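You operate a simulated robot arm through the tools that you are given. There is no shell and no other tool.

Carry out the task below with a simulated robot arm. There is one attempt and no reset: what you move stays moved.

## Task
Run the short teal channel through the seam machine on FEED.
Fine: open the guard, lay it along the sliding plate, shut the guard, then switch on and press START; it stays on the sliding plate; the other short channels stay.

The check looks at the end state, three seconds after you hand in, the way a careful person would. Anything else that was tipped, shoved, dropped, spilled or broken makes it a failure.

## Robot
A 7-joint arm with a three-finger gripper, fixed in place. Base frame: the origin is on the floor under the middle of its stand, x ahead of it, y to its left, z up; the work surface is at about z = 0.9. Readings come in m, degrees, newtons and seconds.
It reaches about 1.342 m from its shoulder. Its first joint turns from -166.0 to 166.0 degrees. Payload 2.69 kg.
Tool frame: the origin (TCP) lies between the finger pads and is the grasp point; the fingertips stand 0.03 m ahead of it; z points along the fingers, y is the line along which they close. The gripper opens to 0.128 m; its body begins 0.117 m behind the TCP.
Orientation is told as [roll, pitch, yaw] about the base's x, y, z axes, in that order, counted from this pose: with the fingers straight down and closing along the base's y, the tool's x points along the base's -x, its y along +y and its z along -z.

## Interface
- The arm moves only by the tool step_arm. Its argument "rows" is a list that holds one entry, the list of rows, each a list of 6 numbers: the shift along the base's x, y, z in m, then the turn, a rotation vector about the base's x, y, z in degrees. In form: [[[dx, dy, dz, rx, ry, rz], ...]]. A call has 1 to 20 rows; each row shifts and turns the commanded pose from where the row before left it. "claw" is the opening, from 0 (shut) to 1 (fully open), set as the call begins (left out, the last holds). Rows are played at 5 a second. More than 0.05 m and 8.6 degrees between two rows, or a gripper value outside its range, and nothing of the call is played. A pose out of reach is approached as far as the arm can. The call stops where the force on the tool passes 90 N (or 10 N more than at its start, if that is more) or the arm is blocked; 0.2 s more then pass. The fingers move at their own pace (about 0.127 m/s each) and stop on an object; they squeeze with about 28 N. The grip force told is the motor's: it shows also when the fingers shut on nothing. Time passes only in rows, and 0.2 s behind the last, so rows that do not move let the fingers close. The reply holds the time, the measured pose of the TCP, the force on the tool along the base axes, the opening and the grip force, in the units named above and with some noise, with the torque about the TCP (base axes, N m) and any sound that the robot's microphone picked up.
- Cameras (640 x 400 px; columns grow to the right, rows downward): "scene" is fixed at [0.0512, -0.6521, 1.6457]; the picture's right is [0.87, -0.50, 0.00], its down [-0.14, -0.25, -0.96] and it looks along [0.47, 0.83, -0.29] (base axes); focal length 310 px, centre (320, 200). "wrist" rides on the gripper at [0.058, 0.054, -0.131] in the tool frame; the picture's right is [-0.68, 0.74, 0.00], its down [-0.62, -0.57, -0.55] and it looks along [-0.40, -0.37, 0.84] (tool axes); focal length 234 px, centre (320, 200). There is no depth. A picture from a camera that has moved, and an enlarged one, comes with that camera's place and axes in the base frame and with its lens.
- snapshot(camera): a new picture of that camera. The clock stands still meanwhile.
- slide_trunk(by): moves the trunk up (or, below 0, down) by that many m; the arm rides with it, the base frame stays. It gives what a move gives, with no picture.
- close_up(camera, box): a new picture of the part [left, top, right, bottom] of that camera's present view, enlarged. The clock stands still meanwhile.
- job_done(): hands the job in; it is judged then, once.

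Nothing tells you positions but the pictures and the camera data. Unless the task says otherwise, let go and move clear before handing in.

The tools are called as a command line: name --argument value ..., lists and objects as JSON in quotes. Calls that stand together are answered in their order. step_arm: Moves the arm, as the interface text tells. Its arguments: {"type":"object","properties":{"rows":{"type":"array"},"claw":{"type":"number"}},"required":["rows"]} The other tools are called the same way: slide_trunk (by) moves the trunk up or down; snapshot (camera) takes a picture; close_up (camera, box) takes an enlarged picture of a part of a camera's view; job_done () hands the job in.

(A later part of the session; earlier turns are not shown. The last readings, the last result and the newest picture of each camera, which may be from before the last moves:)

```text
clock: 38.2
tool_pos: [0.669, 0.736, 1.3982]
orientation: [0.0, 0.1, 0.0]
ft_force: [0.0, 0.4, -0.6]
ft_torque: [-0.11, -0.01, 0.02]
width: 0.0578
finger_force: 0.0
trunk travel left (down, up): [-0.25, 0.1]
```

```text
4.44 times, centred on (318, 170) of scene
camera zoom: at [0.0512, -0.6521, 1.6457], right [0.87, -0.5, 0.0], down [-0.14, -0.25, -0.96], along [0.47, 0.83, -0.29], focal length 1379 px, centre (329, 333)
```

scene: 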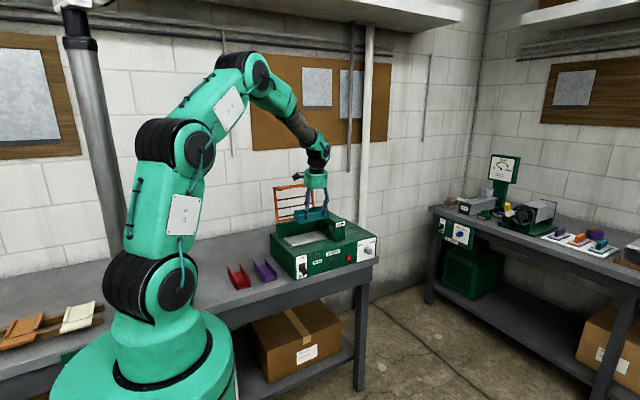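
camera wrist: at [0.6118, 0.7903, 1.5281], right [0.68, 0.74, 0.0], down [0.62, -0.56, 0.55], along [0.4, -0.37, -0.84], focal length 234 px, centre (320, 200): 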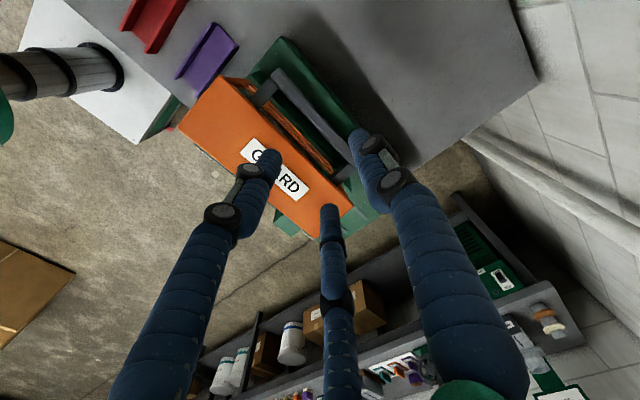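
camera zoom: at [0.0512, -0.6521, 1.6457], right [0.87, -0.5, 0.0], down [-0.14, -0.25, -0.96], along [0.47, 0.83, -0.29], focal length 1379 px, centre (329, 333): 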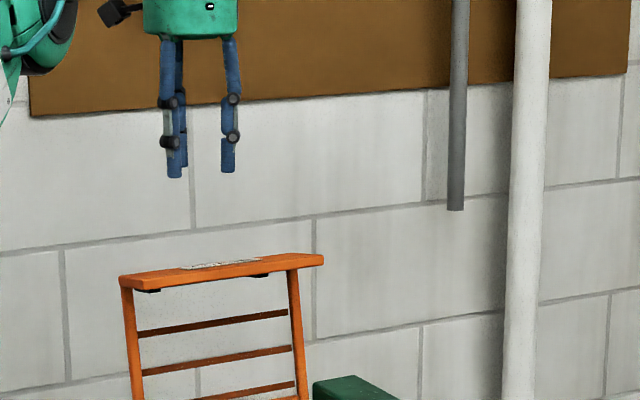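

close_up --camera "wrist" --box '[220, 50, 400, 230]'

```text
2.22 times, centred on (310, 140) of wrist
camera zoom: at [0.6118, 0.7903, 1.5281], right [0.68, 0.74, 0.0], down [0.62, -0.56, 0.55], along [0.4, -0.37, -0.84], focal length 520 px, centre (342, 333)
```

zoom: 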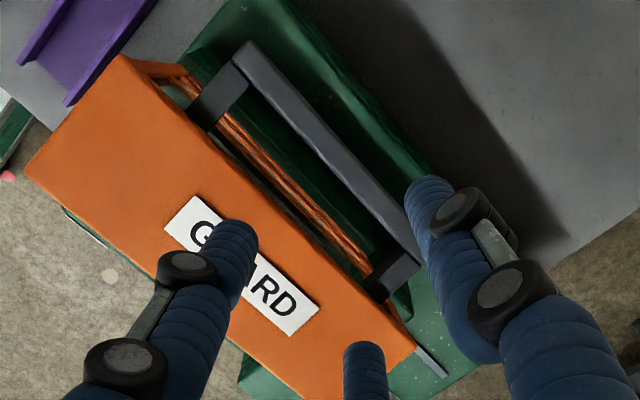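

From above: the bar is at y ≈ 0.735, z ≈ 1.235, with only a narrow slot in front of it at this angle. Simpler: close the fingers, come down behind the bar and push it forward past vertical.

step_arm --rows '[[[0, 0.027, 0, 0, 0, 0], [0, 0.027, 0, 0, 0, 0], [0, 0, 0, 0, 0, 0]]]' --claw 0.0

close_up --camera "wrist" --box '[200, 0, 400, 220]'

snapshot --camera "scene"

```text
clock: 39.0
tool_pos: [0.6591, 0.7742, 1.394]
orientation: [0.2, 0.0, -0.1]
ft_force: [-0.1, -0.9, 1.0]
ft_torque: [0.06, 0.06, -0.01]
width: 0.002
finger_force: 28.0
out of reach, approached as far as the arm can: row 2
trunk travel left (down, up): [-0.25, 0.1]
```

```text
1.82 times, centred on (300, 110) of wrist
camera zoom: at [0.6007, 0.8276, 1.523], right [0.68, 0.74, 0.0], down [0.62, -0.57, 0.55], along [0.4, -0.37, -0.84], focal length 426 px, centre (356, 364)
```

zoom: 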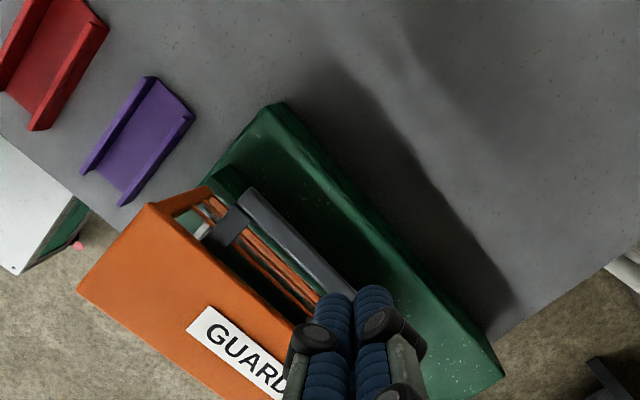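

```text
taken
```

scene: 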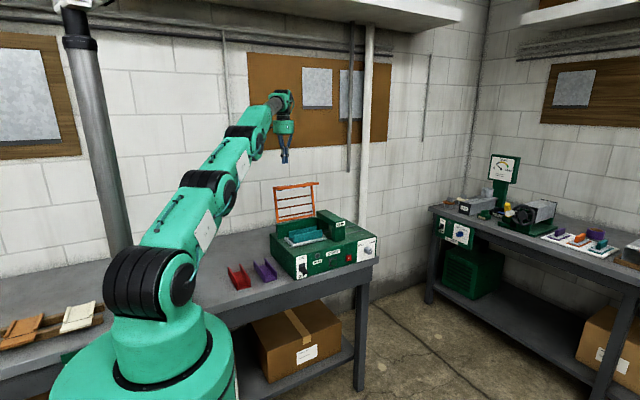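

I'm at the edge of the reach here. Raising the trunk brings the shoulder closer in height and gives more room behind the bar.

slide_trunk --by 0.1

snapshot --camera "scene"

```text
clock: 40.3
tool_pos: [0.658, 0.7758, 1.4916]
orientation: [0.0, 0.0, 0.0]
ft_force: [0.1, -1.0, -0.6]
ft_torque: [-0.04, 0.0, 0.03]
width: 0.0022
finger_force: 27.6
trunk travel left (down, up): [-0.35, 0.0]
```

```text
taken
```

scene: 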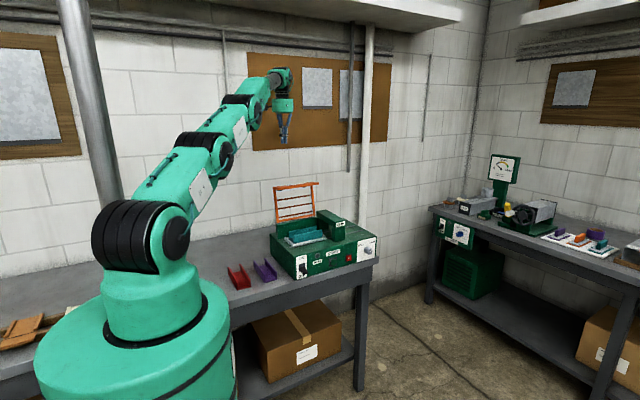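

step_arm --rows '[[[-0.005, 0, -0.04, 0, 0, 0], [-0.005, 0.005, -0.04, 0, 0, 0], [-0.005, 0.01, -0.04, 0, 0, 0], [0, 0.01, -0.02, 0, 0, 0]]]'

close_up --camera "wrist" --box '[200, 0, 400, 220]'

```text
clock: 41.3
tool_pos: [0.643, 0.8002, 1.3516]
orientation: [0.0, -0.1, 0.1]
ft_force: [-0.1, 0.2, 0.2]
ft_torque: [-0.01, 0.0, 0.0]
width: 0.0023
finger_force: 27.7
trunk travel left (down, up): [-0.35, 0.0]
```

```text
1.82 times, centred on (300, 110) of wrist
camera zoom: at [0.5846, 0.8539, 1.482], right [0.68, 0.74, 0.0], down [0.62, -0.57, 0.55], along [0.4, -0.37, -0.84], focal length 426 px, centre (356, 364)
```

zoom: 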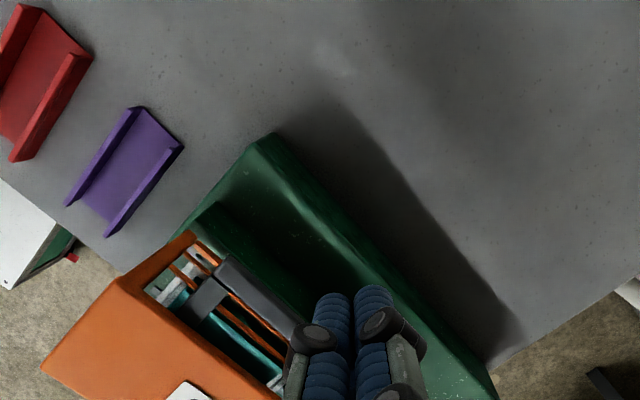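

Clear behind the bar now. Descending behind it, then pushing forward.

step_arm --rows '[[[0, 0, -0.04, 0, 0, 0], [0, 0, -0.04, 0, 0, 0], [0, 0, -0.036, 0, 0, 0]]]'

close_up --camera "scene" --box '[262, 125, 374, 215]'

snapshot --camera "wrist"

```text
clock: 42.1
tool_pos: [0.6441, 0.8027, 1.2364]
orientation: [0.0, 0.0, 0.1]
ft_force: [0.1, 0.1, 0.6]
ft_torque: [0.02, 0.03, 0.01]
width: 0.0024
finger_force: 28.3
trunk travel left (down, up): [-0.35, 0.0]
```

```text
4.44 times, centred on (318, 170) of scene
camera zoom: at [0.0512, -0.6521, 1.6457], right [0.87, -0.5, 0.0], down [-0.14, -0.25, -0.96], along [0.47, 0.83, -0.29], focal length 1379 px, centre (329, 333)
```

zoom: 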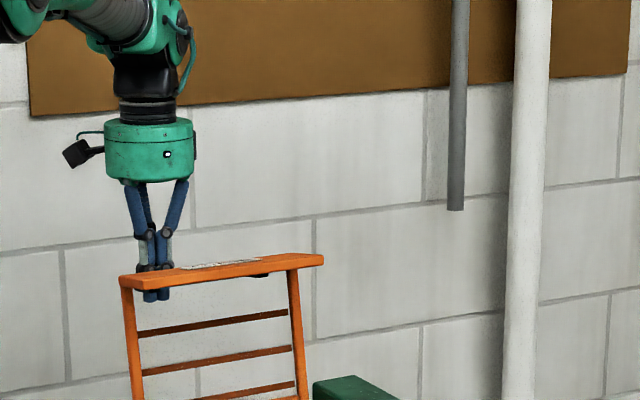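

```text
taken
camera wrist: at [0.586, 0.856, 1.3665], right [0.68, 0.74, 0.0], down [0.62, -0.57, 0.55], along [0.4, -0.37, -0.84], focal length 234 px, centre (320, 200)
```

wrist: 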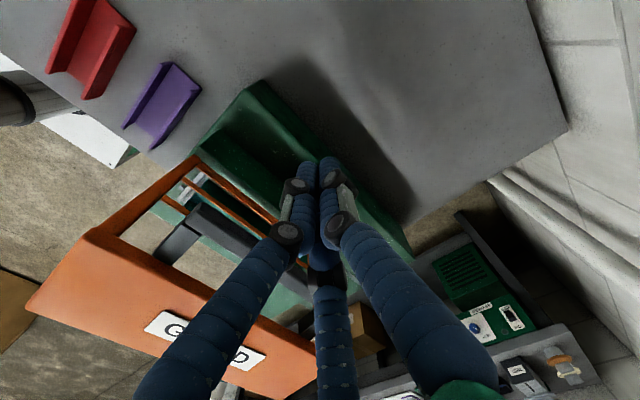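

step_arm --rows '[[[0, -0.02, 0, 0, 0, 0], [0, -0.02, 0, 0, 0, 0], [0, -0.02, 0, 0, 0, 0], [0, -0.02, 0, 0, 0, 0], [0, -0.015, 0, 0, 0, 0]]]'

close_up --camera "scene" --box '[262, 135, 374, 225]'

```text
clock: 43.3
tool_pos: [0.6436, 0.7055, 1.235]
orientation: [0.0, 0.0, 0.0]
ft_force: [0.3, -0.1, 0.2]
ft_torque: [0.04, 0.02, 0.01]
width: 0.002
finger_force: 28.1
trunk travel left (down, up): [-0.35, 0.0]
```

```text
4.44 times, centred on (318, 180) of scene
camera zoom: at [0.0512, -0.6521, 1.6457], right [0.87, -0.5, 0.0], down [-0.14, -0.25, -0.96], along [0.47, 0.83, -0.29], focal length 1379 px, centre (329, 289)
```

zoom: 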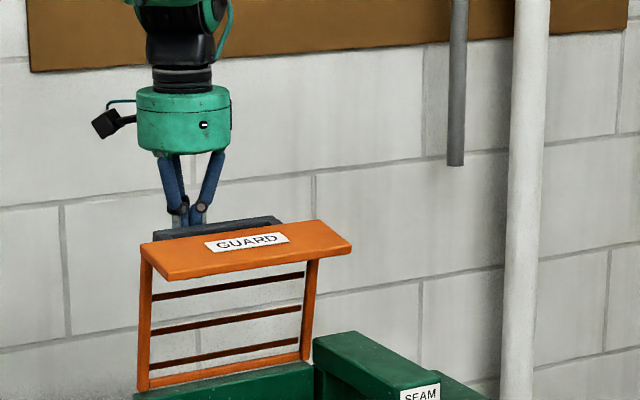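

step_arm --rows '[[[0, -0.012, 0, 0, 0, 0], [0, -0.012, 0, 0, 0, 0]]]'

close_up --camera "scene" --box '[262, 145, 374, 235]'

```text
clock: 43.9
tool_pos: [0.6424, 0.6819, 1.2372]
orientation: [0.0, 0.0, 0.1]
ft_force: [-0.5, -0.2, 0.2]
ft_torque: [-0.01, 0.0, 0.0]
width: 0.0021
finger_force: 28.3
trunk travel left (down, up): [-0.35, 0.0]
```

```text
4.44 times, centred on (318, 190) of scene
camera zoom: at [0.0512, -0.6521, 1.6457], right [0.87, -0.5, 0.0], down [-0.14, -0.25, -0.96], along [0.47, 0.83, -0.29], focal length 1379 px, centre (329, 244)
```

zoom: 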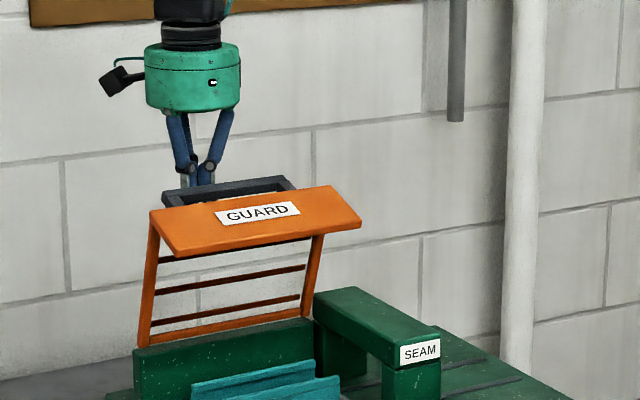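

The guard is at about 78°, matching the pose where a vertical hand fitted the handle during opening. I'll lift out, open the fingers and position over the bar to grip it for a controlled close.

step_arm --rows '[[[0, 0.01, 0, 0, 0, 0], [0, 0, 0.04, 0, 0, 0], [0, 0, 0.045, 0, 0, 0], [0.012, -0.02, 0.02, 0, 0, 0], [0.0125, -0.0219, 0, 0, 0, 0]]]'

step_arm --rows '[[[0, 0, 0, 0, 0, 0], [0, 0, 0, 0, 0, 0]]]' --claw 0.42

close_up --camera "wrist" --box '[200, 20, 420, 260]'

close_up --camera "scene" --box '[262, 145, 374, 235]'

```text
clock: 45.1
tool_pos: [0.6665, 0.6487, 1.342]
orientation: [0.0, 0.0, -0.1]
ft_force: [-0.3, 0.2, 0.0]
ft_torque: [0.0, 0.0, 0.01]
width: 0.0022
finger_force: 28.1
trunk travel left (down, up): [-0.35, 0.0]
```

```text
clock: 45.7
tool_pos: [0.666, 0.6493, 1.342]
orientation: [-0.1, -0.1, 0.0]
ft_force: [0.2, -1.0, -0.3]
ft_torque: [0.01, 0.03, -0.01]
width: 0.054
finger_force: 0.1
trunk travel left (down, up): [-0.35, 0.0]
```

```text
1.67 times, centred on (310, 140) of wrist
camera zoom: at [0.6082, 0.7031, 1.4717], right [0.68, 0.74, 0.0], down [0.62, -0.57, 0.55], along [0.4, -0.37, -0.84], focal length 390 px, centre (337, 300)
```

zoom: 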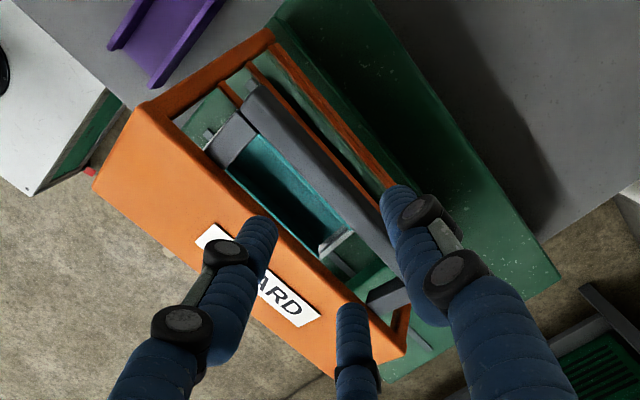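

```text
4.44 times, centred on (318, 190) of scene
camera zoom: at [0.0512, -0.6521, 1.6457], right [0.87, -0.5, 0.0], down [-0.14, -0.25, -0.96], along [0.47, 0.83, -0.29], focal length 1379 px, centre (329, 244)
```

zoom: 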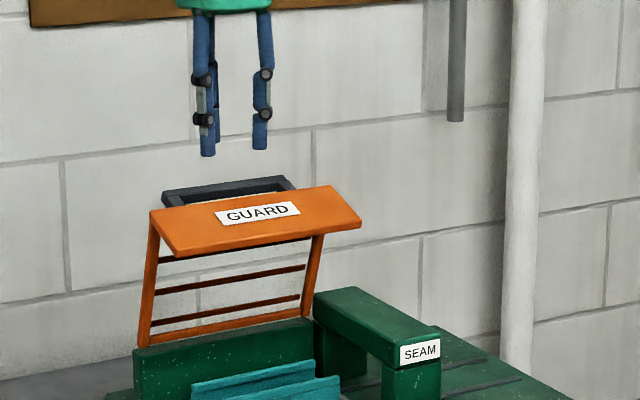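

step_arm --rows '[[[0.001, 0.005, -0.02, -3, 0, 0], [0, 0, -0.022, 0, 0, 0]]]'

close_up --camera "wrist" --box '[200, 20, 420, 260]'

close_up --camera "scene" --box '[270, 165, 350, 215]'

```text
clock: 46.3
tool_pos: [0.6682, 0.6554, 1.3]
orientation: [-3.0, -0.1, 0.0]
ft_force: [-0.7, 0.1, -0.3]
ft_torque: [-0.06, 0.0, -0.01]
width: 0.0537
finger_force: 0.0
trunk travel left (down, up): [-0.35, 0.0]
```

```text
1.67 times, centred on (310, 140) of wrist
camera zoom: at [0.6104, 0.7159, 1.4247], right [0.68, 0.74, -0.04], down [0.62, -0.54, 0.58], along [0.4, -0.41, -0.82], focal length 390 px, centre (337, 300)
```

zoom: 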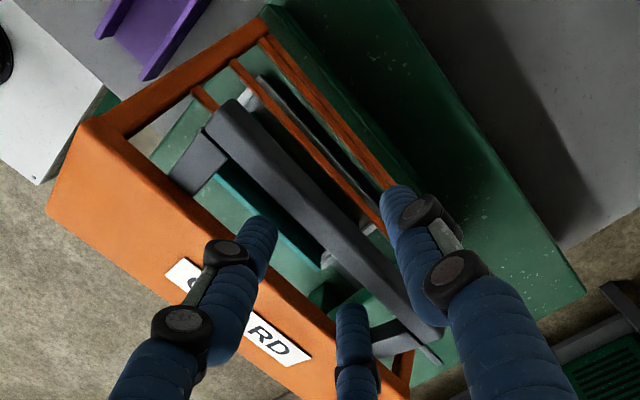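

```text
8.00 times, centred on (310, 190) of scene
camera zoom: at [0.0512, -0.6521, 1.6457], right [0.87, -0.5, 0.0], down [-0.14, -0.25, -0.96], along [0.47, 0.83, -0.29], focal length 2482 px, centre (400, 280)
```

zoom: 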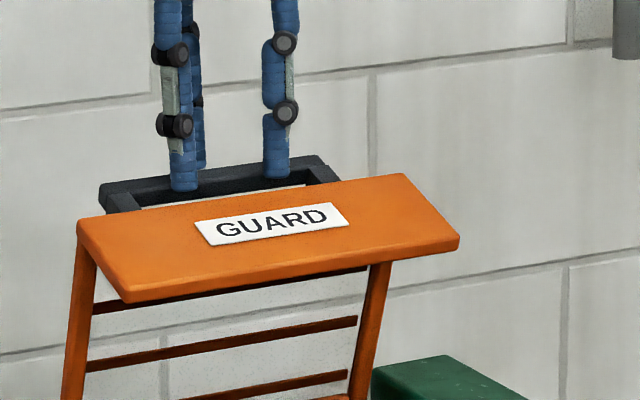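

step_arm --rows '[[[0, 0, -0.012, 0, 0, 0], [0, 0, -0.012, 0, 0, 0], [0, 0, -0.014, 0, 0, 0]]]'

close_up --camera "wrist" --box '[200, 20, 420, 260]'

close_up --camera "scene" --box '[270, 165, 350, 215]'

```text
clock: 47.1
tool_pos: [0.6674, 0.6531, 1.2609]
orientation: [-3.0, 0.0, 0.0]
ft_force: [0.5, -0.2, 0.2]
ft_torque: [-0.01, -0.01, -0.03]
width: 0.0539
finger_force: 0.1
trunk travel left (down, up): [-0.35, 0.0]
```

```text
1.67 times, centred on (310, 140) of wrist
camera zoom: at [0.6099, 0.7139, 1.3875], right [0.68, 0.74, -0.04], down [0.62, -0.54, 0.58], along [0.4, -0.41, -0.82], focal length 390 px, centre (337, 300)
```

zoom: 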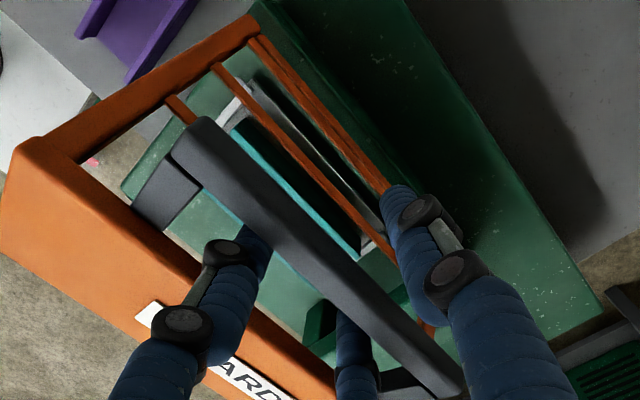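

```text
8.00 times, centred on (310, 190) of scene
camera zoom: at [0.0512, -0.6521, 1.6457], right [0.87, -0.5, 0.0], down [-0.14, -0.25, -0.96], along [0.47, 0.83, -0.29], focal length 2482 px, centre (400, 280)
```

zoom: 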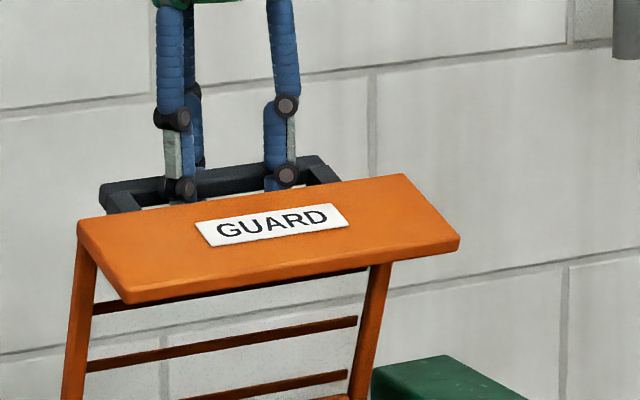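

The fingers straddle the bar without touching. Gripping it.

step_arm --rows '[[[0, 0, 0, 0, 0, 0], [0, 0, 0, 0, 0, 0], [0, 0, 0, 0, 0, 0]]]' --claw 0.0

close_up --camera "scene" --box '[262, 145, 374, 235]'

```text
clock: 47.9
tool_pos: [0.668, 0.6547, 1.2617]
orientation: [-3.1, 0.0, -0.1]
ft_force: [-1.1, 2.7, 1.5]
ft_torque: [0.42, 0.01, -0.05]
width: 0.0269
finger_force: 45.0
trunk travel left (down, up): [-0.35, 0.0]
```

```text
4.44 times, centred on (318, 190) of scene
camera zoom: at [0.0512, -0.6521, 1.6457], right [0.87, -0.5, 0.0], down [-0.14, -0.25, -0.96], along [0.47, 0.83, -0.29], focal length 1379 px, centre (329, 244)
```

zoom: 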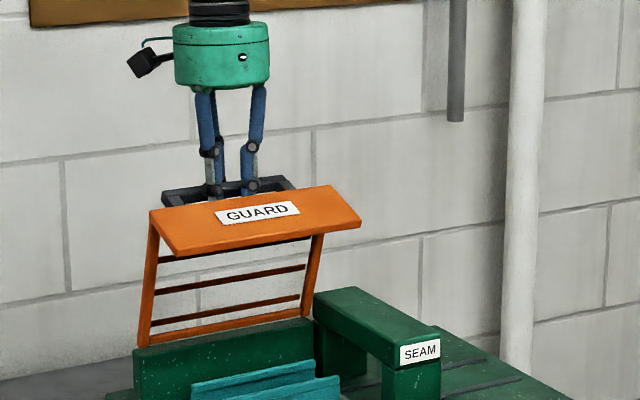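

Gripped. Now I reverse the arc, in short runs with force checks.

step_arm --rows '[[[0, -0.016, -0.0018, 6, 0, 0], [0, -0.0155, -0.0033, 6, 0, 0], [0, -0.0149, -0.0048, 6, 0, 0]]]'

```text
clock: 48.7
tool_pos: [0.668, 0.6067, 1.2495]
orientation: [14.9, 0.1, 0.1]
ft_force: [2.2, -0.4, -4.4]
ft_torque: [0.13, 0.67, 0.09]
width: 0.0265
finger_force: 44.8
trunk travel left (down, up): [-0.35, 0.0]
```

step_arm --rows '[[[0, -0.0144, -0.0063, 6, 0, 0], [0, -0.0135, -0.0078, 6, 0, 0], [0, -0.013, -0.0087, 6, 0, 0]]]'

close_up --camera "scene" --box '[262, 155, 374, 245]'

```text
clock: 49.5
tool_pos: [0.6677, 0.566, 1.2254]
orientation: [32.9, 0.1, 0.0]
ft_force: [3.4, 9.0, -14.9]
ft_torque: [0.14, 0.68, 0.5]
width: 0.0264
finger_force: 45.0
trunk travel left (down, up): [-0.35, 0.0]
```

```text
4.44 times, centred on (318, 200) of scene
camera zoom: at [0.0512, -0.6521, 1.6457], right [0.87, -0.5, 0.0], down [-0.14, -0.25, -0.96], along [0.47, 0.83, -0.29], focal length 1379 px, centre (329, 200)
```

zoom: 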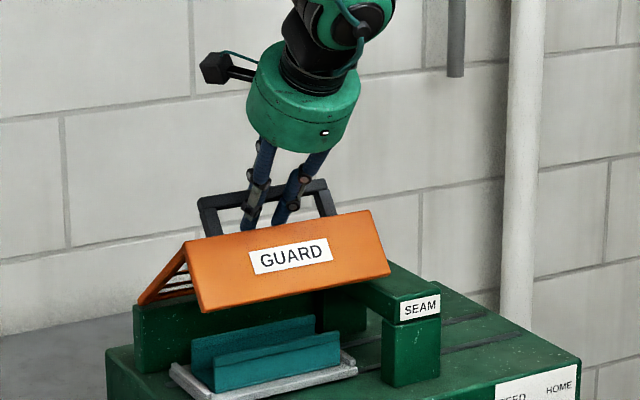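

step_arm --rows '[[[0, -0.0103, -0.0128, 6, 0, 0], [0, -0.0106, -0.0115, 6, 0, 0], [0, -0.009, -0.0125, 6, 0, 0]]]'

close_up --camera "scene" --box '[262, 165, 374, 255]'

```text
clock: 50.3
tool_pos: [0.6683, 0.5367, 1.1913]
orientation: [51.0, -0.1, -0.1]
ft_force: [-3.0, -13.5, 8.8]
ft_torque: [0.54, 0.74, 0.6]
width: 0.0261
finger_force: 45.0
trunk travel left (down, up): [-0.35, 0.0]
```

```text
4.44 times, centred on (318, 210) of scene
camera zoom: at [0.0512, -0.6521, 1.6457], right [0.87, -0.5, 0.0], down [-0.14, -0.25, -0.96], along [0.47, 0.83, -0.29], focal length 1379 px, centre (329, 156)
```

zoom: 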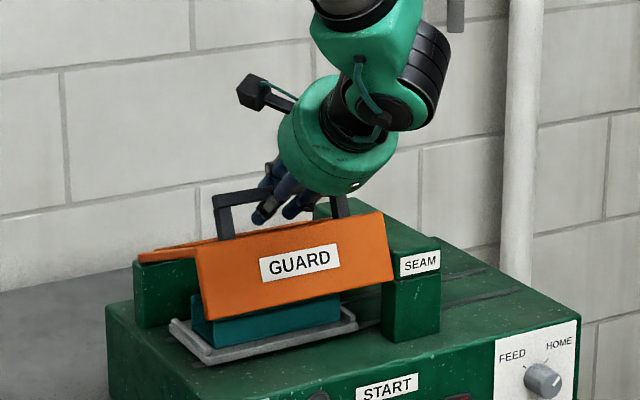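

step_arm --rows '[[[0, -0.0096, -0.012, 6, 0, 0], [0, -0.0069, -0.014, 6, 0, 0]]]'

close_up --camera "scene" --box '[262, 165, 374, 255]'

```text
clock: 50.9
tool_pos: [0.6691, 0.5206, 1.1637]
orientation: [62.9, 0.0, 0.0]
ft_force: [2.0, -4.4, 0.2]
ft_torque: [0.34, 0.5, 0.86]
width: 0.026
finger_force: 45.1
trunk travel left (down, up): [-0.35, 0.0]
```

```text
4.44 times, centred on (318, 210) of scene
camera zoom: at [0.0512, -0.6521, 1.6457], right [0.87, -0.5, 0.0], down [-0.14, -0.25, -0.96], along [0.47, 0.83, -0.29], focal length 1379 px, centre (329, 156)
```

zoom: 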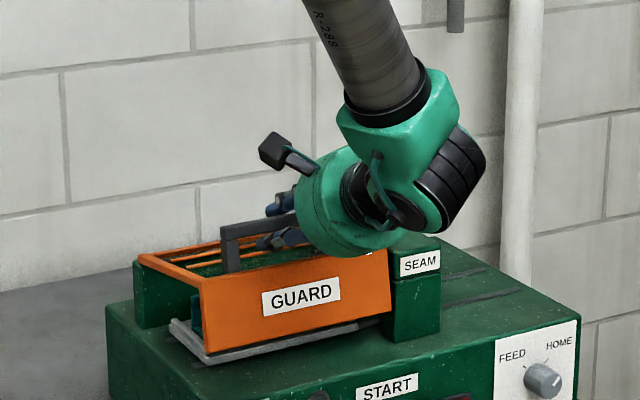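

step_arm --rows '[[[0, -0.0046, -0.0121, 5, 0, 0], [0, -0.0034, -0.0125, 5, 0, 0]]]'

close_up --camera "scene" --box '[262, 185, 374, 275]'

```text
clock: 51.5
tool_pos: [0.6674, 0.5125, 1.1404]
orientation: [73.0, -0.1, -0.2]
ft_force: [-0.8, -5.9, 1.9]
ft_torque: [0.42, 0.3, 0.98]
width: 0.0257
finger_force: 45.3
trunk travel left (down, up): [-0.35, 0.0]
```

```text
4.44 times, centred on (318, 230) of scene
camera zoom: at [0.0512, -0.6521, 1.6457], right [0.87, -0.5, 0.0], down [-0.14, -0.25, -0.96], along [0.47, 0.83, -0.29], focal length 1379 px, centre (329, 67)
```

zoom: 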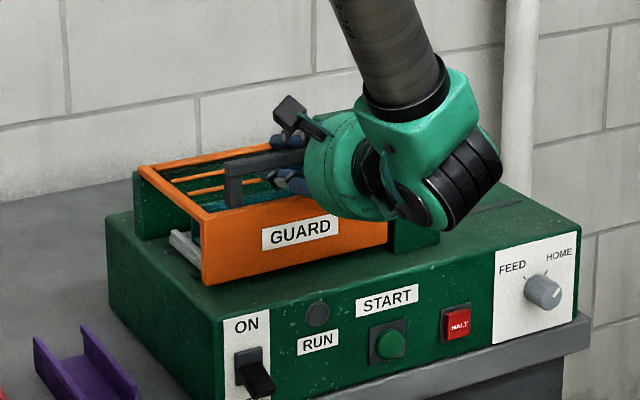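

Nearly closed. A bit more downward until it seats, then compare with the original closed view.

step_arm --rows '[[[0, -0.001, -0.005, 2, 0, 0]]]'

close_up --camera "scene" --box '[270, 205, 350, 255]'

```text
clock: 51.9
tool_pos: [0.6675, 0.5131, 1.1398]
orientation: [75.2, -0.1, 0.0]
ft_force: [-5.1, -1.8, 13.0]
ft_torque: [0.49, 0.23, -0.06]
width: 0.0255
finger_force: 44.8
trunk travel left (down, up): [-0.35, 0.0]
```

```text
8.00 times, centred on (310, 230) of scene
camera zoom: at [0.0512, -0.6521, 1.6457], right [0.87, -0.5, 0.0], down [-0.14, -0.25, -0.96], along [0.47, 0.83, -0.29], focal length 2482 px, centre (400, -40)
```

zoom: 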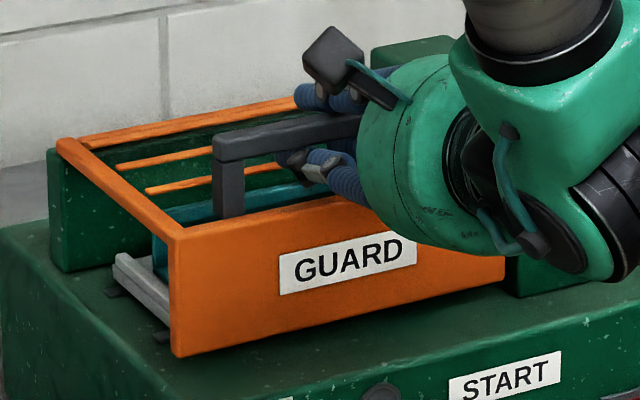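

The guard is seated exactly as in the first picture. Opening the fingers slightly and backing straight out along the tool axis.

step_arm --rows '[[[0, 0, 0, 0, 0, 0], [0, 0, 0, 0, 0, 0]]]' --claw 0.36

step_arm --rows '[[[0, -0.015, 0.004, 0, 0, 0], [0, -0.02, 0.0052, 0, 0, 0], [0, -0.03, 0.008, 0, 0, 0], [0, -0.04, 0.01, 0, 0, 0], [0, -0.04, 0.01, 0, 0, 0]]]'

close_up --camera "scene" --box '[270, 205, 350, 255]'

snapshot --camera "wrist"

```text
clock: 52.5
tool_pos: [0.6685, 0.5118, 1.1365]
orientation: [75.0, 0.0, 0.0]
ft_force: [-0.5, 0.1, 0.0]
ft_torque: [0.0, 0.01, 0.0]
width: 0.0461
finger_force: 0.0
trunk travel left (down, up): [-0.35, 0.0]
```

```text
clock: 53.7
tool_pos: [0.6671, 0.3651, 1.1763]
orientation: [75.1, 0.1, 0.0]
ft_force: [0.2, -1.1, 0.6]
ft_torque: [0.01, -0.01, 0.04]
width: 0.0459
finger_force: 0.1
trunk travel left (down, up): [-0.35, 0.0]
```

```text
8.00 times, centred on (310, 230) of scene
camera zoom: at [0.0512, -0.6521, 1.6457], right [0.87, -0.5, 0.0], down [-0.14, -0.25, -0.96], along [0.47, 0.83, -0.29], focal length 2482 px, centre (400, -40)
```

zoom: 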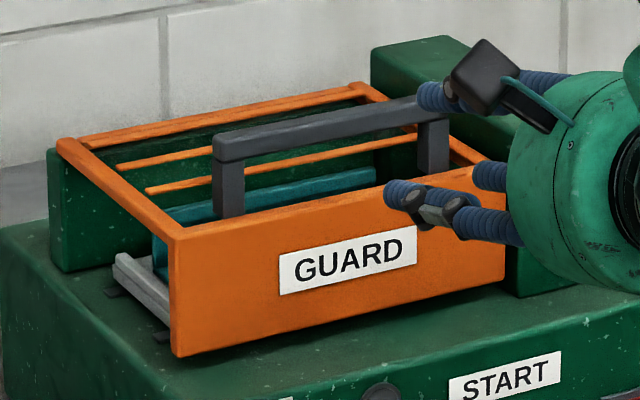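

```text
taken
camera wrist: at [0.6091, 0.2528, 1.2594], right [0.68, 0.19, 0.71], down [0.62, -0.68, -0.4], along [0.4, 0.71, -0.57], focal length 234 px, centre (320, 200)
```

wrist: 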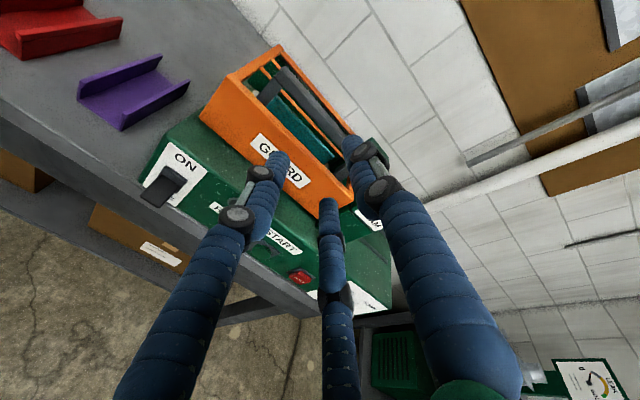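

The guard is shut with the channel inside. Next I set the knob: moving in front of it with the hand pointing straight at the panel for a close look.

step_arm --rows '[[[0.036, -0.012, -0.02, 2.5, 0, 0], [0.036, -0.012, -0.026, 2.5, 0, 0], [0.036, -0.011, -0.028, 2.5, 0, 0], [0.036, 0, -0.028, 2.5, 0, 0], [0.036, 0, -0.029, 2.5, 0, 0], [0.036, 0, -0.029, 2.5, 0, 0]]]'

snapshot --camera "wrist"

snapshot --camera "scene"

```text
clock: 55.1
tool_pos: [0.8833, 0.332, 1.0118]
orientation: [90.1, 0.0, 0.0]
ft_force: [0.2, 0.0, -0.4]
ft_torque: [0.01, -0.01, 0.02]
width: 0.0459
finger_force: 0.0
trunk travel left (down, up): [-0.35, 0.0]
```

```text
taken
camera wrist: at [0.8259, 0.2011, 1.0642], right [0.68, 0.0, 0.74], down [0.62, -0.55, -0.57], along [0.4, 0.84, -0.37], focal length 234 px, centre (320, 200)
```

wrist: 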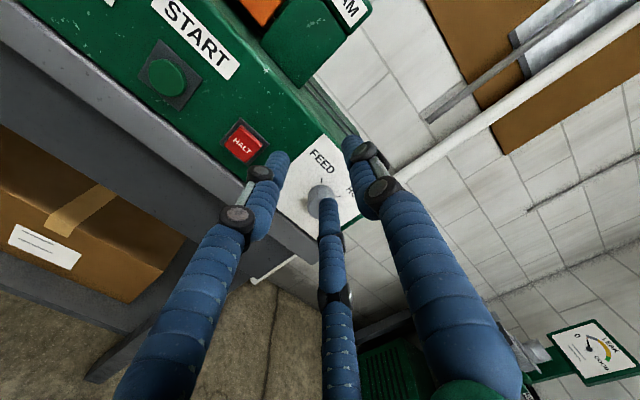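

```text
taken
```

scene: 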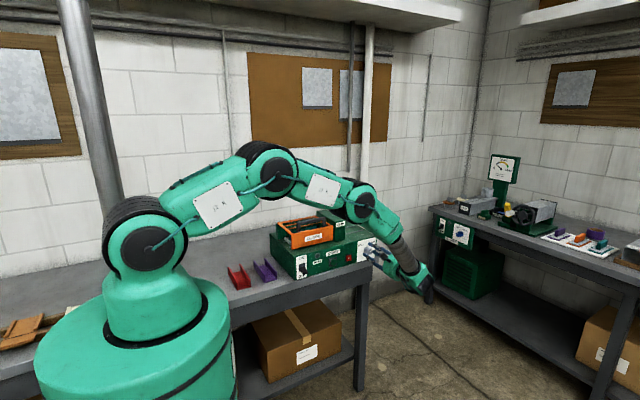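

close_up --camera "wrist" --box '[270, 120, 370, 240]'

close_up --camera "scene" --box '[340, 230, 388, 270]'

```text
3.33 times, centred on (320, 180) of wrist
camera zoom: at [0.8259, 0.2011, 1.0642], right [0.68, 0.0, 0.74], down [0.62, -0.55, -0.57], along [0.4, 0.84, -0.37], focal length 781 px, centre (320, 267)
```

zoom: 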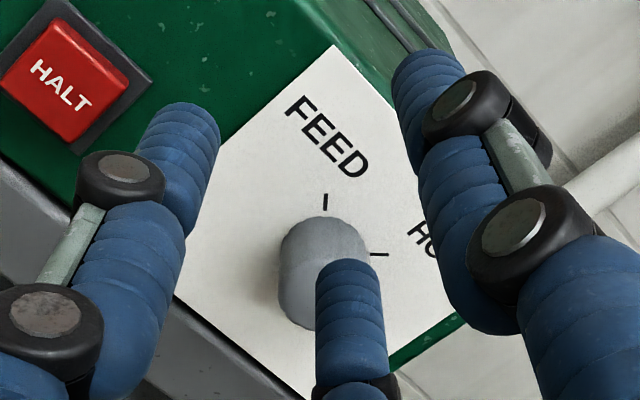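

```text
10.00 times, centred on (364, 250) of scene
camera zoom: at [0.0512, -0.6521, 1.6457], right [0.87, -0.5, 0.0], down [-0.14, -0.25, -0.96], along [0.47, 0.83, -0.29], focal length 3103 px, centre (-120, -300)
```

zoom: 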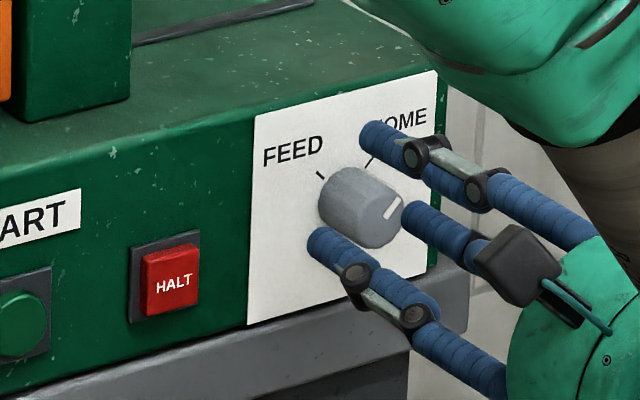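

The knob is at about (0.946, 0.955), protruding to y ≈ 0.435. The tick marks are at ±45°, so FEED is a 90° counter-clockwise turn. I'll centre the gripper on its axis, pre-rotated a bit the other way, and stop short to check.

step_arm --rows '[[[0.021, 0.0, -0.019, 0, 8, 0], [0.021, 0.0, -0.019, 0, 8, 0], [0.0207, 0.02, -0.019, 0, 8, 0]]]' --claw 0.4

snapshot --camera "wrist"

close_up --camera "scene" --box '[340, 230, 388, 270]'

```text
clock: 55.9
tool_pos: [0.9472, 0.3506, 0.9566]
orientation: [90.0, 24.1, 0.1]
ft_force: [0.5, -0.2, 0.1]
ft_torque: [-0.08, 0.0, 0.03]
width: 0.051
finger_force: 0.1
trunk travel left (down, up): [-0.35, 0.0]
```

```text
taken
camera wrist: at [0.9161, 0.2205, 1.0279], right [0.92, 0.0, 0.4], down [0.33, -0.55, -0.77], along [0.22, 0.84, -0.5], focal length 234 px, centre (320, 200)
```

wrist: 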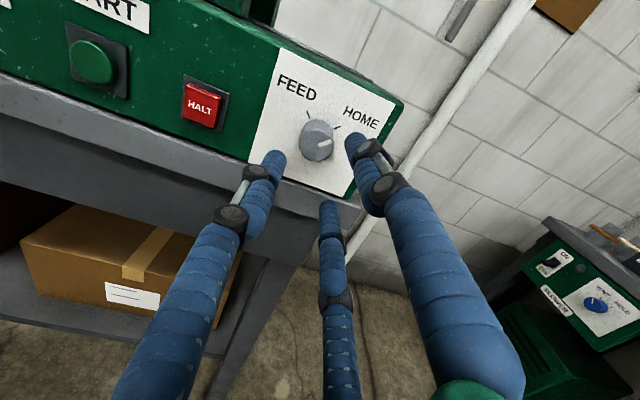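

```text
10.00 times, centred on (364, 250) of scene
camera zoom: at [0.0512, -0.6521, 1.6457], right [0.87, -0.5, 0.0], down [-0.14, -0.25, -0.96], along [0.47, 0.83, -0.29], focal length 3103 px, centre (-120, -300)
```

zoom: 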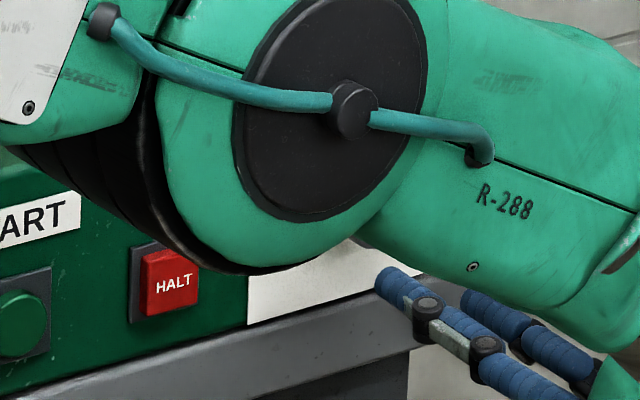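

snapshot --camera "scene"

close_up --camera "wrist" --box '[240, 60, 420, 200]'

```text
taken
```

scene: 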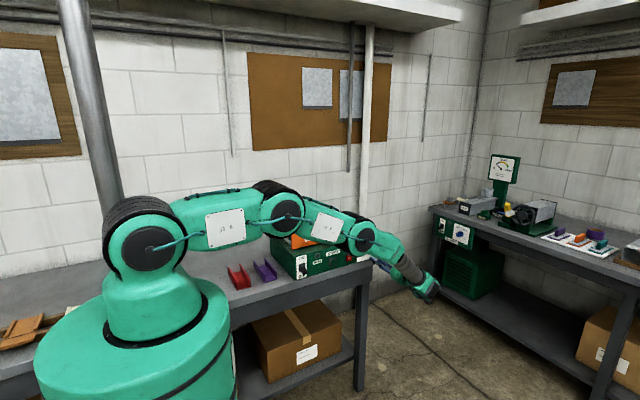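

```text
2.86 times, centred on (330, 130) of wrist
camera zoom: at [0.9161, 0.2205, 1.0279], right [0.92, 0.0, 0.4], down [0.33, -0.55, -0.77], along [0.22, 0.84, -0.5], focal length 669 px, centre (291, 400)
```

zoom: 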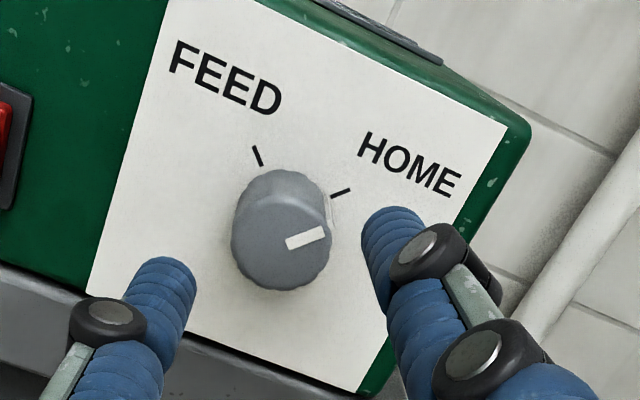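

The knob centre is at about (0.944, 0.956). I'll fine-align and advance so the fingertips surround it.

step_arm --rows '[[[-0.003, 0.015, -0.001, 0, 0, 0], [0, 0.02, 0, 0, 0, 0], [0, 0.02, 0, 0, 0, 0], [0, 0.018, 0, 0, 0, 0]]]'

close_up --camera "wrist" --box '[220, 60, 420, 260]'

```text
clock: 56.9
tool_pos: [0.9421, 0.4221, 0.955]
orientation: [90.1, 24.0, 0.0]
ft_force: [-4.9, -20.0, 2.4]
ft_torque: [-0.24, 0.19, 0.51]
width: 0.0515
finger_force: 0.3
trunk travel left (down, up): [-0.35, 0.0]
```

```text
2.00 times, centred on (320, 160) of wrist
camera zoom: at [0.9121, 0.2913, 1.0268], right [0.92, 0.0, 0.4], down [0.33, -0.55, -0.77], along [0.22, 0.84, -0.5], focal length 468 px, centre (320, 280)
```

zoom: 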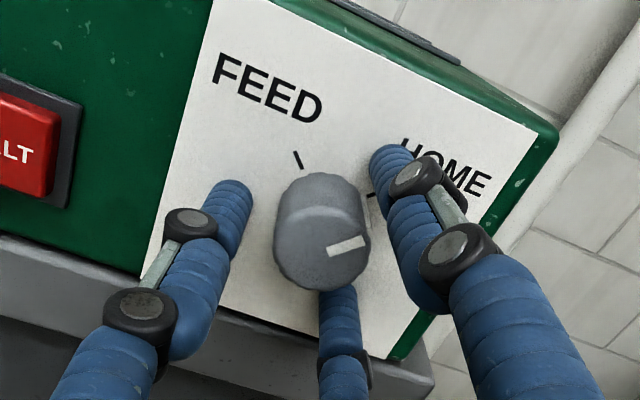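

A fingertip is touching the panel; I'll back off 4 mm, then close on the knob.

step_arm --rows '[[[0, -0.006, 0, 0, 0, 0]]]'

step_arm --rows '[[[0, 0, 0, 0, 0, 0], [0, 0, 0, 0, 0, 0], [0, 0, 0, 0, 0, 0]]]' --claw 0.0

close_up --camera "wrist" --box '[220, 60, 420, 260]'

```text
clock: 57.3
tool_pos: [0.9436, 0.4184, 0.9553]
orientation: [90.0, 24.0, 0.1]
ft_force: [1.1, -0.5, -0.3]
ft_torque: [0.0, -0.01, -0.02]
width: 0.0511
finger_force: 0.0
trunk travel left (down, up): [-0.35, 0.0]
```

```text
clock: 58.1
tool_pos: [0.944, 0.4186, 0.9566]
orientation: [90.0, 23.9, 0.0]
ft_force: [5.4, 9.8, 9.7]
ft_torque: [0.24, 0.01, -0.15]
width: 0.0338
finger_force: 45.0
trunk travel left (down, up): [-0.35, 0.0]
```

```text
2.00 times, centred on (320, 160) of wrist
camera zoom: at [0.9127, 0.288, 1.0285], right [0.92, 0.0, 0.4], down [0.33, -0.55, -0.77], along [0.22, 0.84, -0.5], focal length 468 px, centre (320, 280)
```

zoom: 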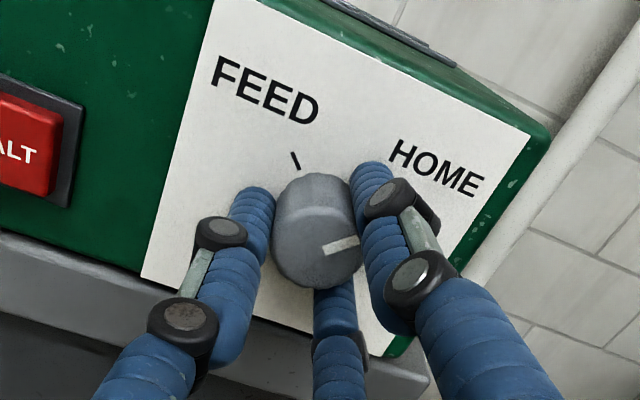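

Knob gripped (diameter ≈ 34 mm). Turning counter-clockwise in stages.

step_arm --rows '[[[0.0003, 0, 0.0005, 0, -7.5, 0], [0, 0, 0, 0, -7.5, 0], [0, 0, 0, 0, -7.5, 0], [0, 0, 0, 0, -7.5, 0]]]'

close_up --camera "wrist" --box '[220, 60, 420, 260]'

```text
clock: 59.1
tool_pos: [0.942, 0.4191, 0.96]
orientation: [90.0, -6.3, 0.1]
ft_force: [-13.8, 0.6, 29.8]
ft_torque: [0.52, 0.02, -0.53]
width: 0.0312
finger_force: 45.1
trunk travel left (down, up): [-0.35, 0.0]
```

```text
2.00 times, centred on (320, 160) of wrist
camera zoom: at [0.879, 0.2879, 1.0048], right [0.59, 0.0, 0.81], down [0.68, -0.55, -0.5], along [0.44, 0.84, -0.32], focal length 468 px, centre (320, 280)
```

zoom: 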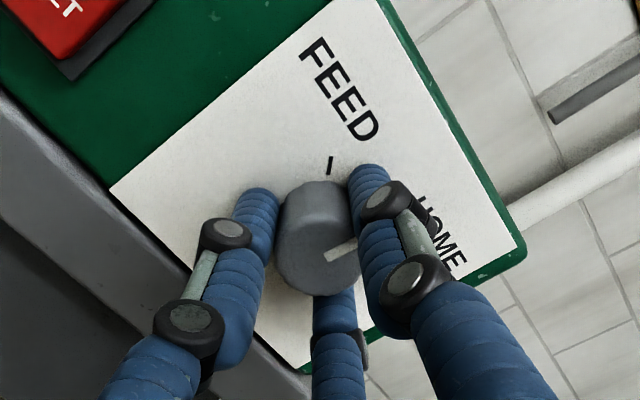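

The knob follows. Re-centring slightly to reduce the side force and continuing.

step_arm --rows '[[[-0.0008, 0, 0.002, 0, -7.5, 0], [-0.0004, 0, 0.001, 0, -7.5, 0], [0, 0, 0, 0, -7.5, 0], [0, 0, 0, 0, -7.5, 0]]]'

close_up --camera "wrist" --box '[220, 60, 420, 260]'

```text
clock: 60.1
tool_pos: [0.9419, 0.4183, 0.9593]
orientation: [90.0, -36.1, 0.1]
ft_force: [-6.0, 11.4, 18.8]
ft_torque: [0.52, 0.01, 0.11]
width: 0.0311
finger_force: 45.8
trunk travel left (down, up): [-0.35, 0.0]
```

```text
2.00 times, centred on (320, 160) of wrist
camera zoom: at [0.8639, 0.2881, 0.9674], right [0.11, 0.0, 0.99], down [0.83, -0.55, -0.09], along [0.54, 0.84, -0.06], focal length 468 px, centre (320, 280)
```

zoom: 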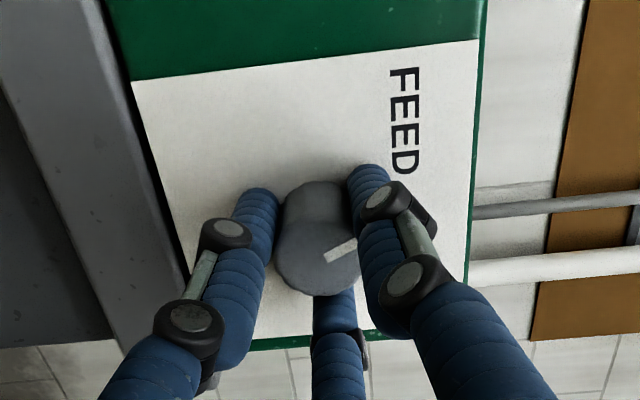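

step_arm --rows '[[[0, 0, 0.001, 0, -7.5, 0], [0, 0, 0, 0, -7.5, 0], [0, 0, 0, 0, -7.5, 0], [0, 0, 0, 0, -7.5, 0]]]'

close_up --camera "wrist" --box '[220, 60, 420, 260]'

```text
clock: 61.1
tool_pos: [0.9409, 0.4184, 0.9601]
orientation: [90.0, -66.1, 0.1]
ft_force: [-11.7, 6.2, 12.8]
ft_torque: [0.39, 0.45, 0.34]
width: 0.0312
finger_force: 44.9
trunk travel left (down, up): [-0.35, 0.0]
```

```text
2.00 times, centred on (320, 160) of wrist
camera zoom: at [0.8698, 0.2871, 0.9269], right [-0.4, 0.0, 0.92], down [0.77, -0.55, 0.33], along [0.5, 0.84, 0.22], focal length 468 px, centre (320, 280)
```

zoom: 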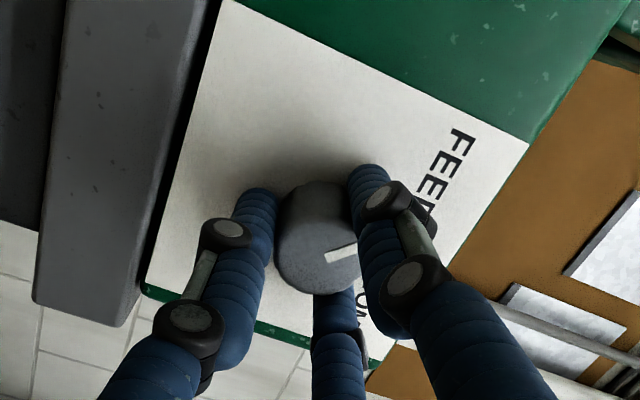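

The pointer now seems to be at FEED. Releasing and backing off to verify.

step_arm --rows '[[[0, 0, 0, 0, 0, 0], [0, 0, 0, 0, 0, 0]]]' --claw 0.4

step_arm --rows '[[[0, -0.02, 0, 0, 0, 0], [0, -0.04, 0, 0, 0, 0], [0, -0.03, 0, 0, 8, 0], [0, 0, 0, 0, 8, 0], [0, 0, 0, 0, 8, 0], [0, 0, 0, 0, 8, 0], [0, 0, 0, 0, 8, 0]]]'

close_up --camera "wrist" --box '[220, 60, 420, 260]'

snapshot --camera "wrist"

```text
clock: 61.7
tool_pos: [0.9425, 0.4182, 0.96]
orientation: [89.9, -66.0, 0.1]
ft_force: [-0.5, 0.7, 0.1]
ft_torque: [-0.01, 0.01, -0.02]
width: 0.0512
finger_force: 0.0
trunk travel left (down, up): [-0.35, 0.0]
```

```text
clock: 63.3
tool_pos: [0.9433, 0.3285, 0.9588]
orientation: [90.0, -25.9, 0.0]
ft_force: [0.7, -0.1, 0.5]
ft_torque: [-0.01, -0.05, -0.01]
width: 0.051
finger_force: 0.0
trunk travel left (down, up): [-0.35, 0.0]
```

```text
2.00 times, centred on (320, 160) of wrist
camera zoom: at [0.8676, 0.1977, 0.9806], right [0.29, 0.0, 0.96], down [0.8, -0.55, -0.24], along [0.53, 0.84, -0.16], focal length 468 px, centre (320, 280)
```

zoom: 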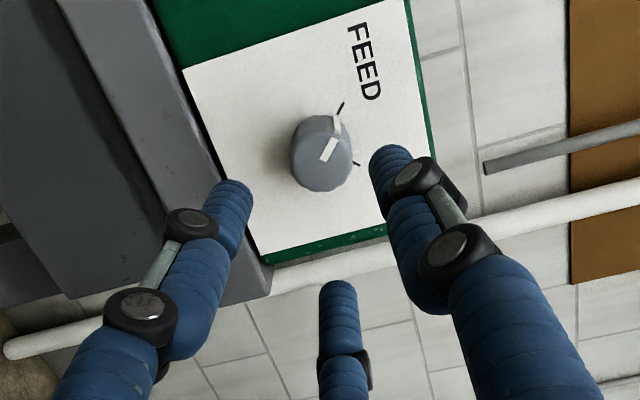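

```text
taken
camera wrist: at [0.8676, 0.1977, 0.9806], right [0.29, 0.0, 0.96], down [0.8, -0.55, -0.24], along [0.53, 0.84, -0.16], focal length 234 px, centre (320, 200)
```

wrist: 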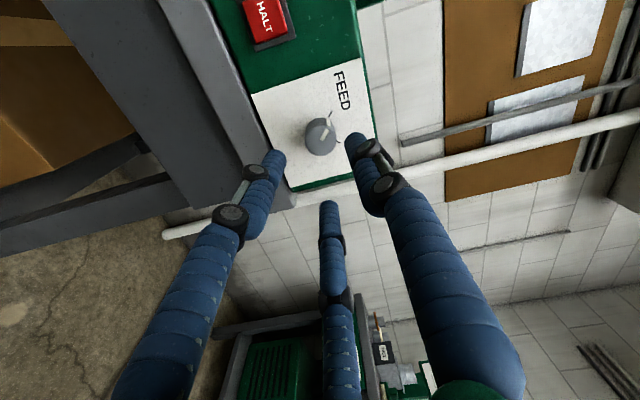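

The pointer is aligned with the FEED tick. Now I move over to the ON/OFF switch at the left end of the panel and take a look.

step_arm --rows '[[[-0.042, -0.004, 0.0053, 0, 8, 0], [-0.042, -0.004, 0.0053, 0, 8, 0], [-0.042, -0.004, 0.0053, 0, 8, 0], [-0.042, -0.004, 0.0053, 0, 1.9, 0], [-0.042, -0.004, 0.0053, 0, 0, 0], [-0.042, 0, 0.0053, 0, 0, 0], [-0.042, 0, 0.0053, 0, 0, 0], [-0.042, 0, 0.0053, 0, 0, 0], [-0.042, 0, 0.0053, 0, 0, 0], [-0.042, 0, 0.0053, 0, 0, 0]]]' --claw 0.0

snapshot --camera "wrist"

close_up --camera "scene" --box '[280, 235, 392, 305]'

```text
clock: 65.5
tool_pos: [0.5227, 0.3112, 1.0144]
orientation: [90.0, -0.2, 0.0]
ft_force: [0.4, -0.6, 0.9]
ft_torque: [-0.02, 0.01, -0.02]
width: 0.0024
finger_force: 27.8
trunk travel left (down, up): [-0.35, 0.0]
```

```text
taken
camera wrist: at [0.4646, 0.1803, 1.067], right [0.67, 0.0, 0.74], down [0.62, -0.55, -0.56], along [0.4, 0.84, -0.37], focal length 234 px, centre (320, 200)
```

wrist: 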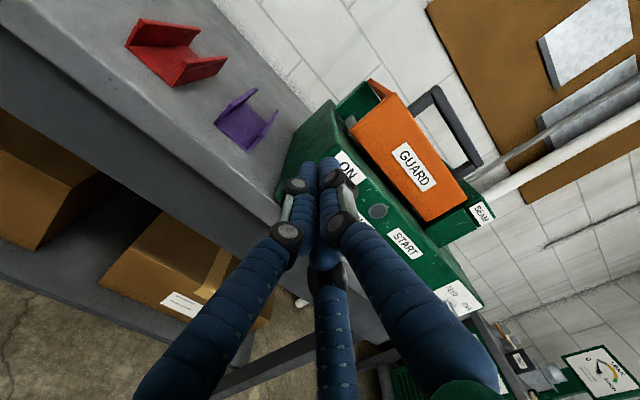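

```text
5.71 times, centred on (336, 270) of scene
camera zoom: at [0.0512, -0.6521, 1.6457], right [0.87, -0.5, 0.0], down [-0.14, -0.25, -0.96], along [0.47, 0.83, -0.29], focal length 1773 px, centre (229, -200)
```

zoom: 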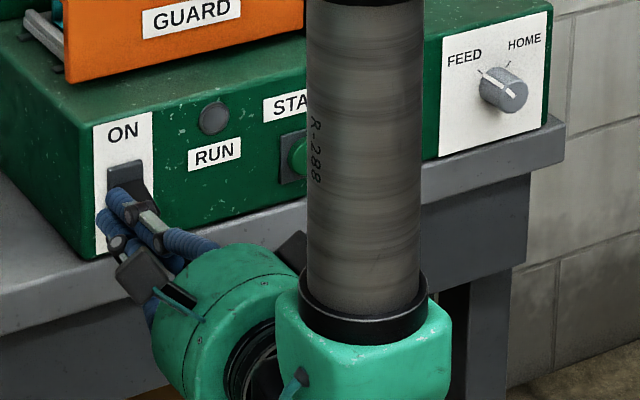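

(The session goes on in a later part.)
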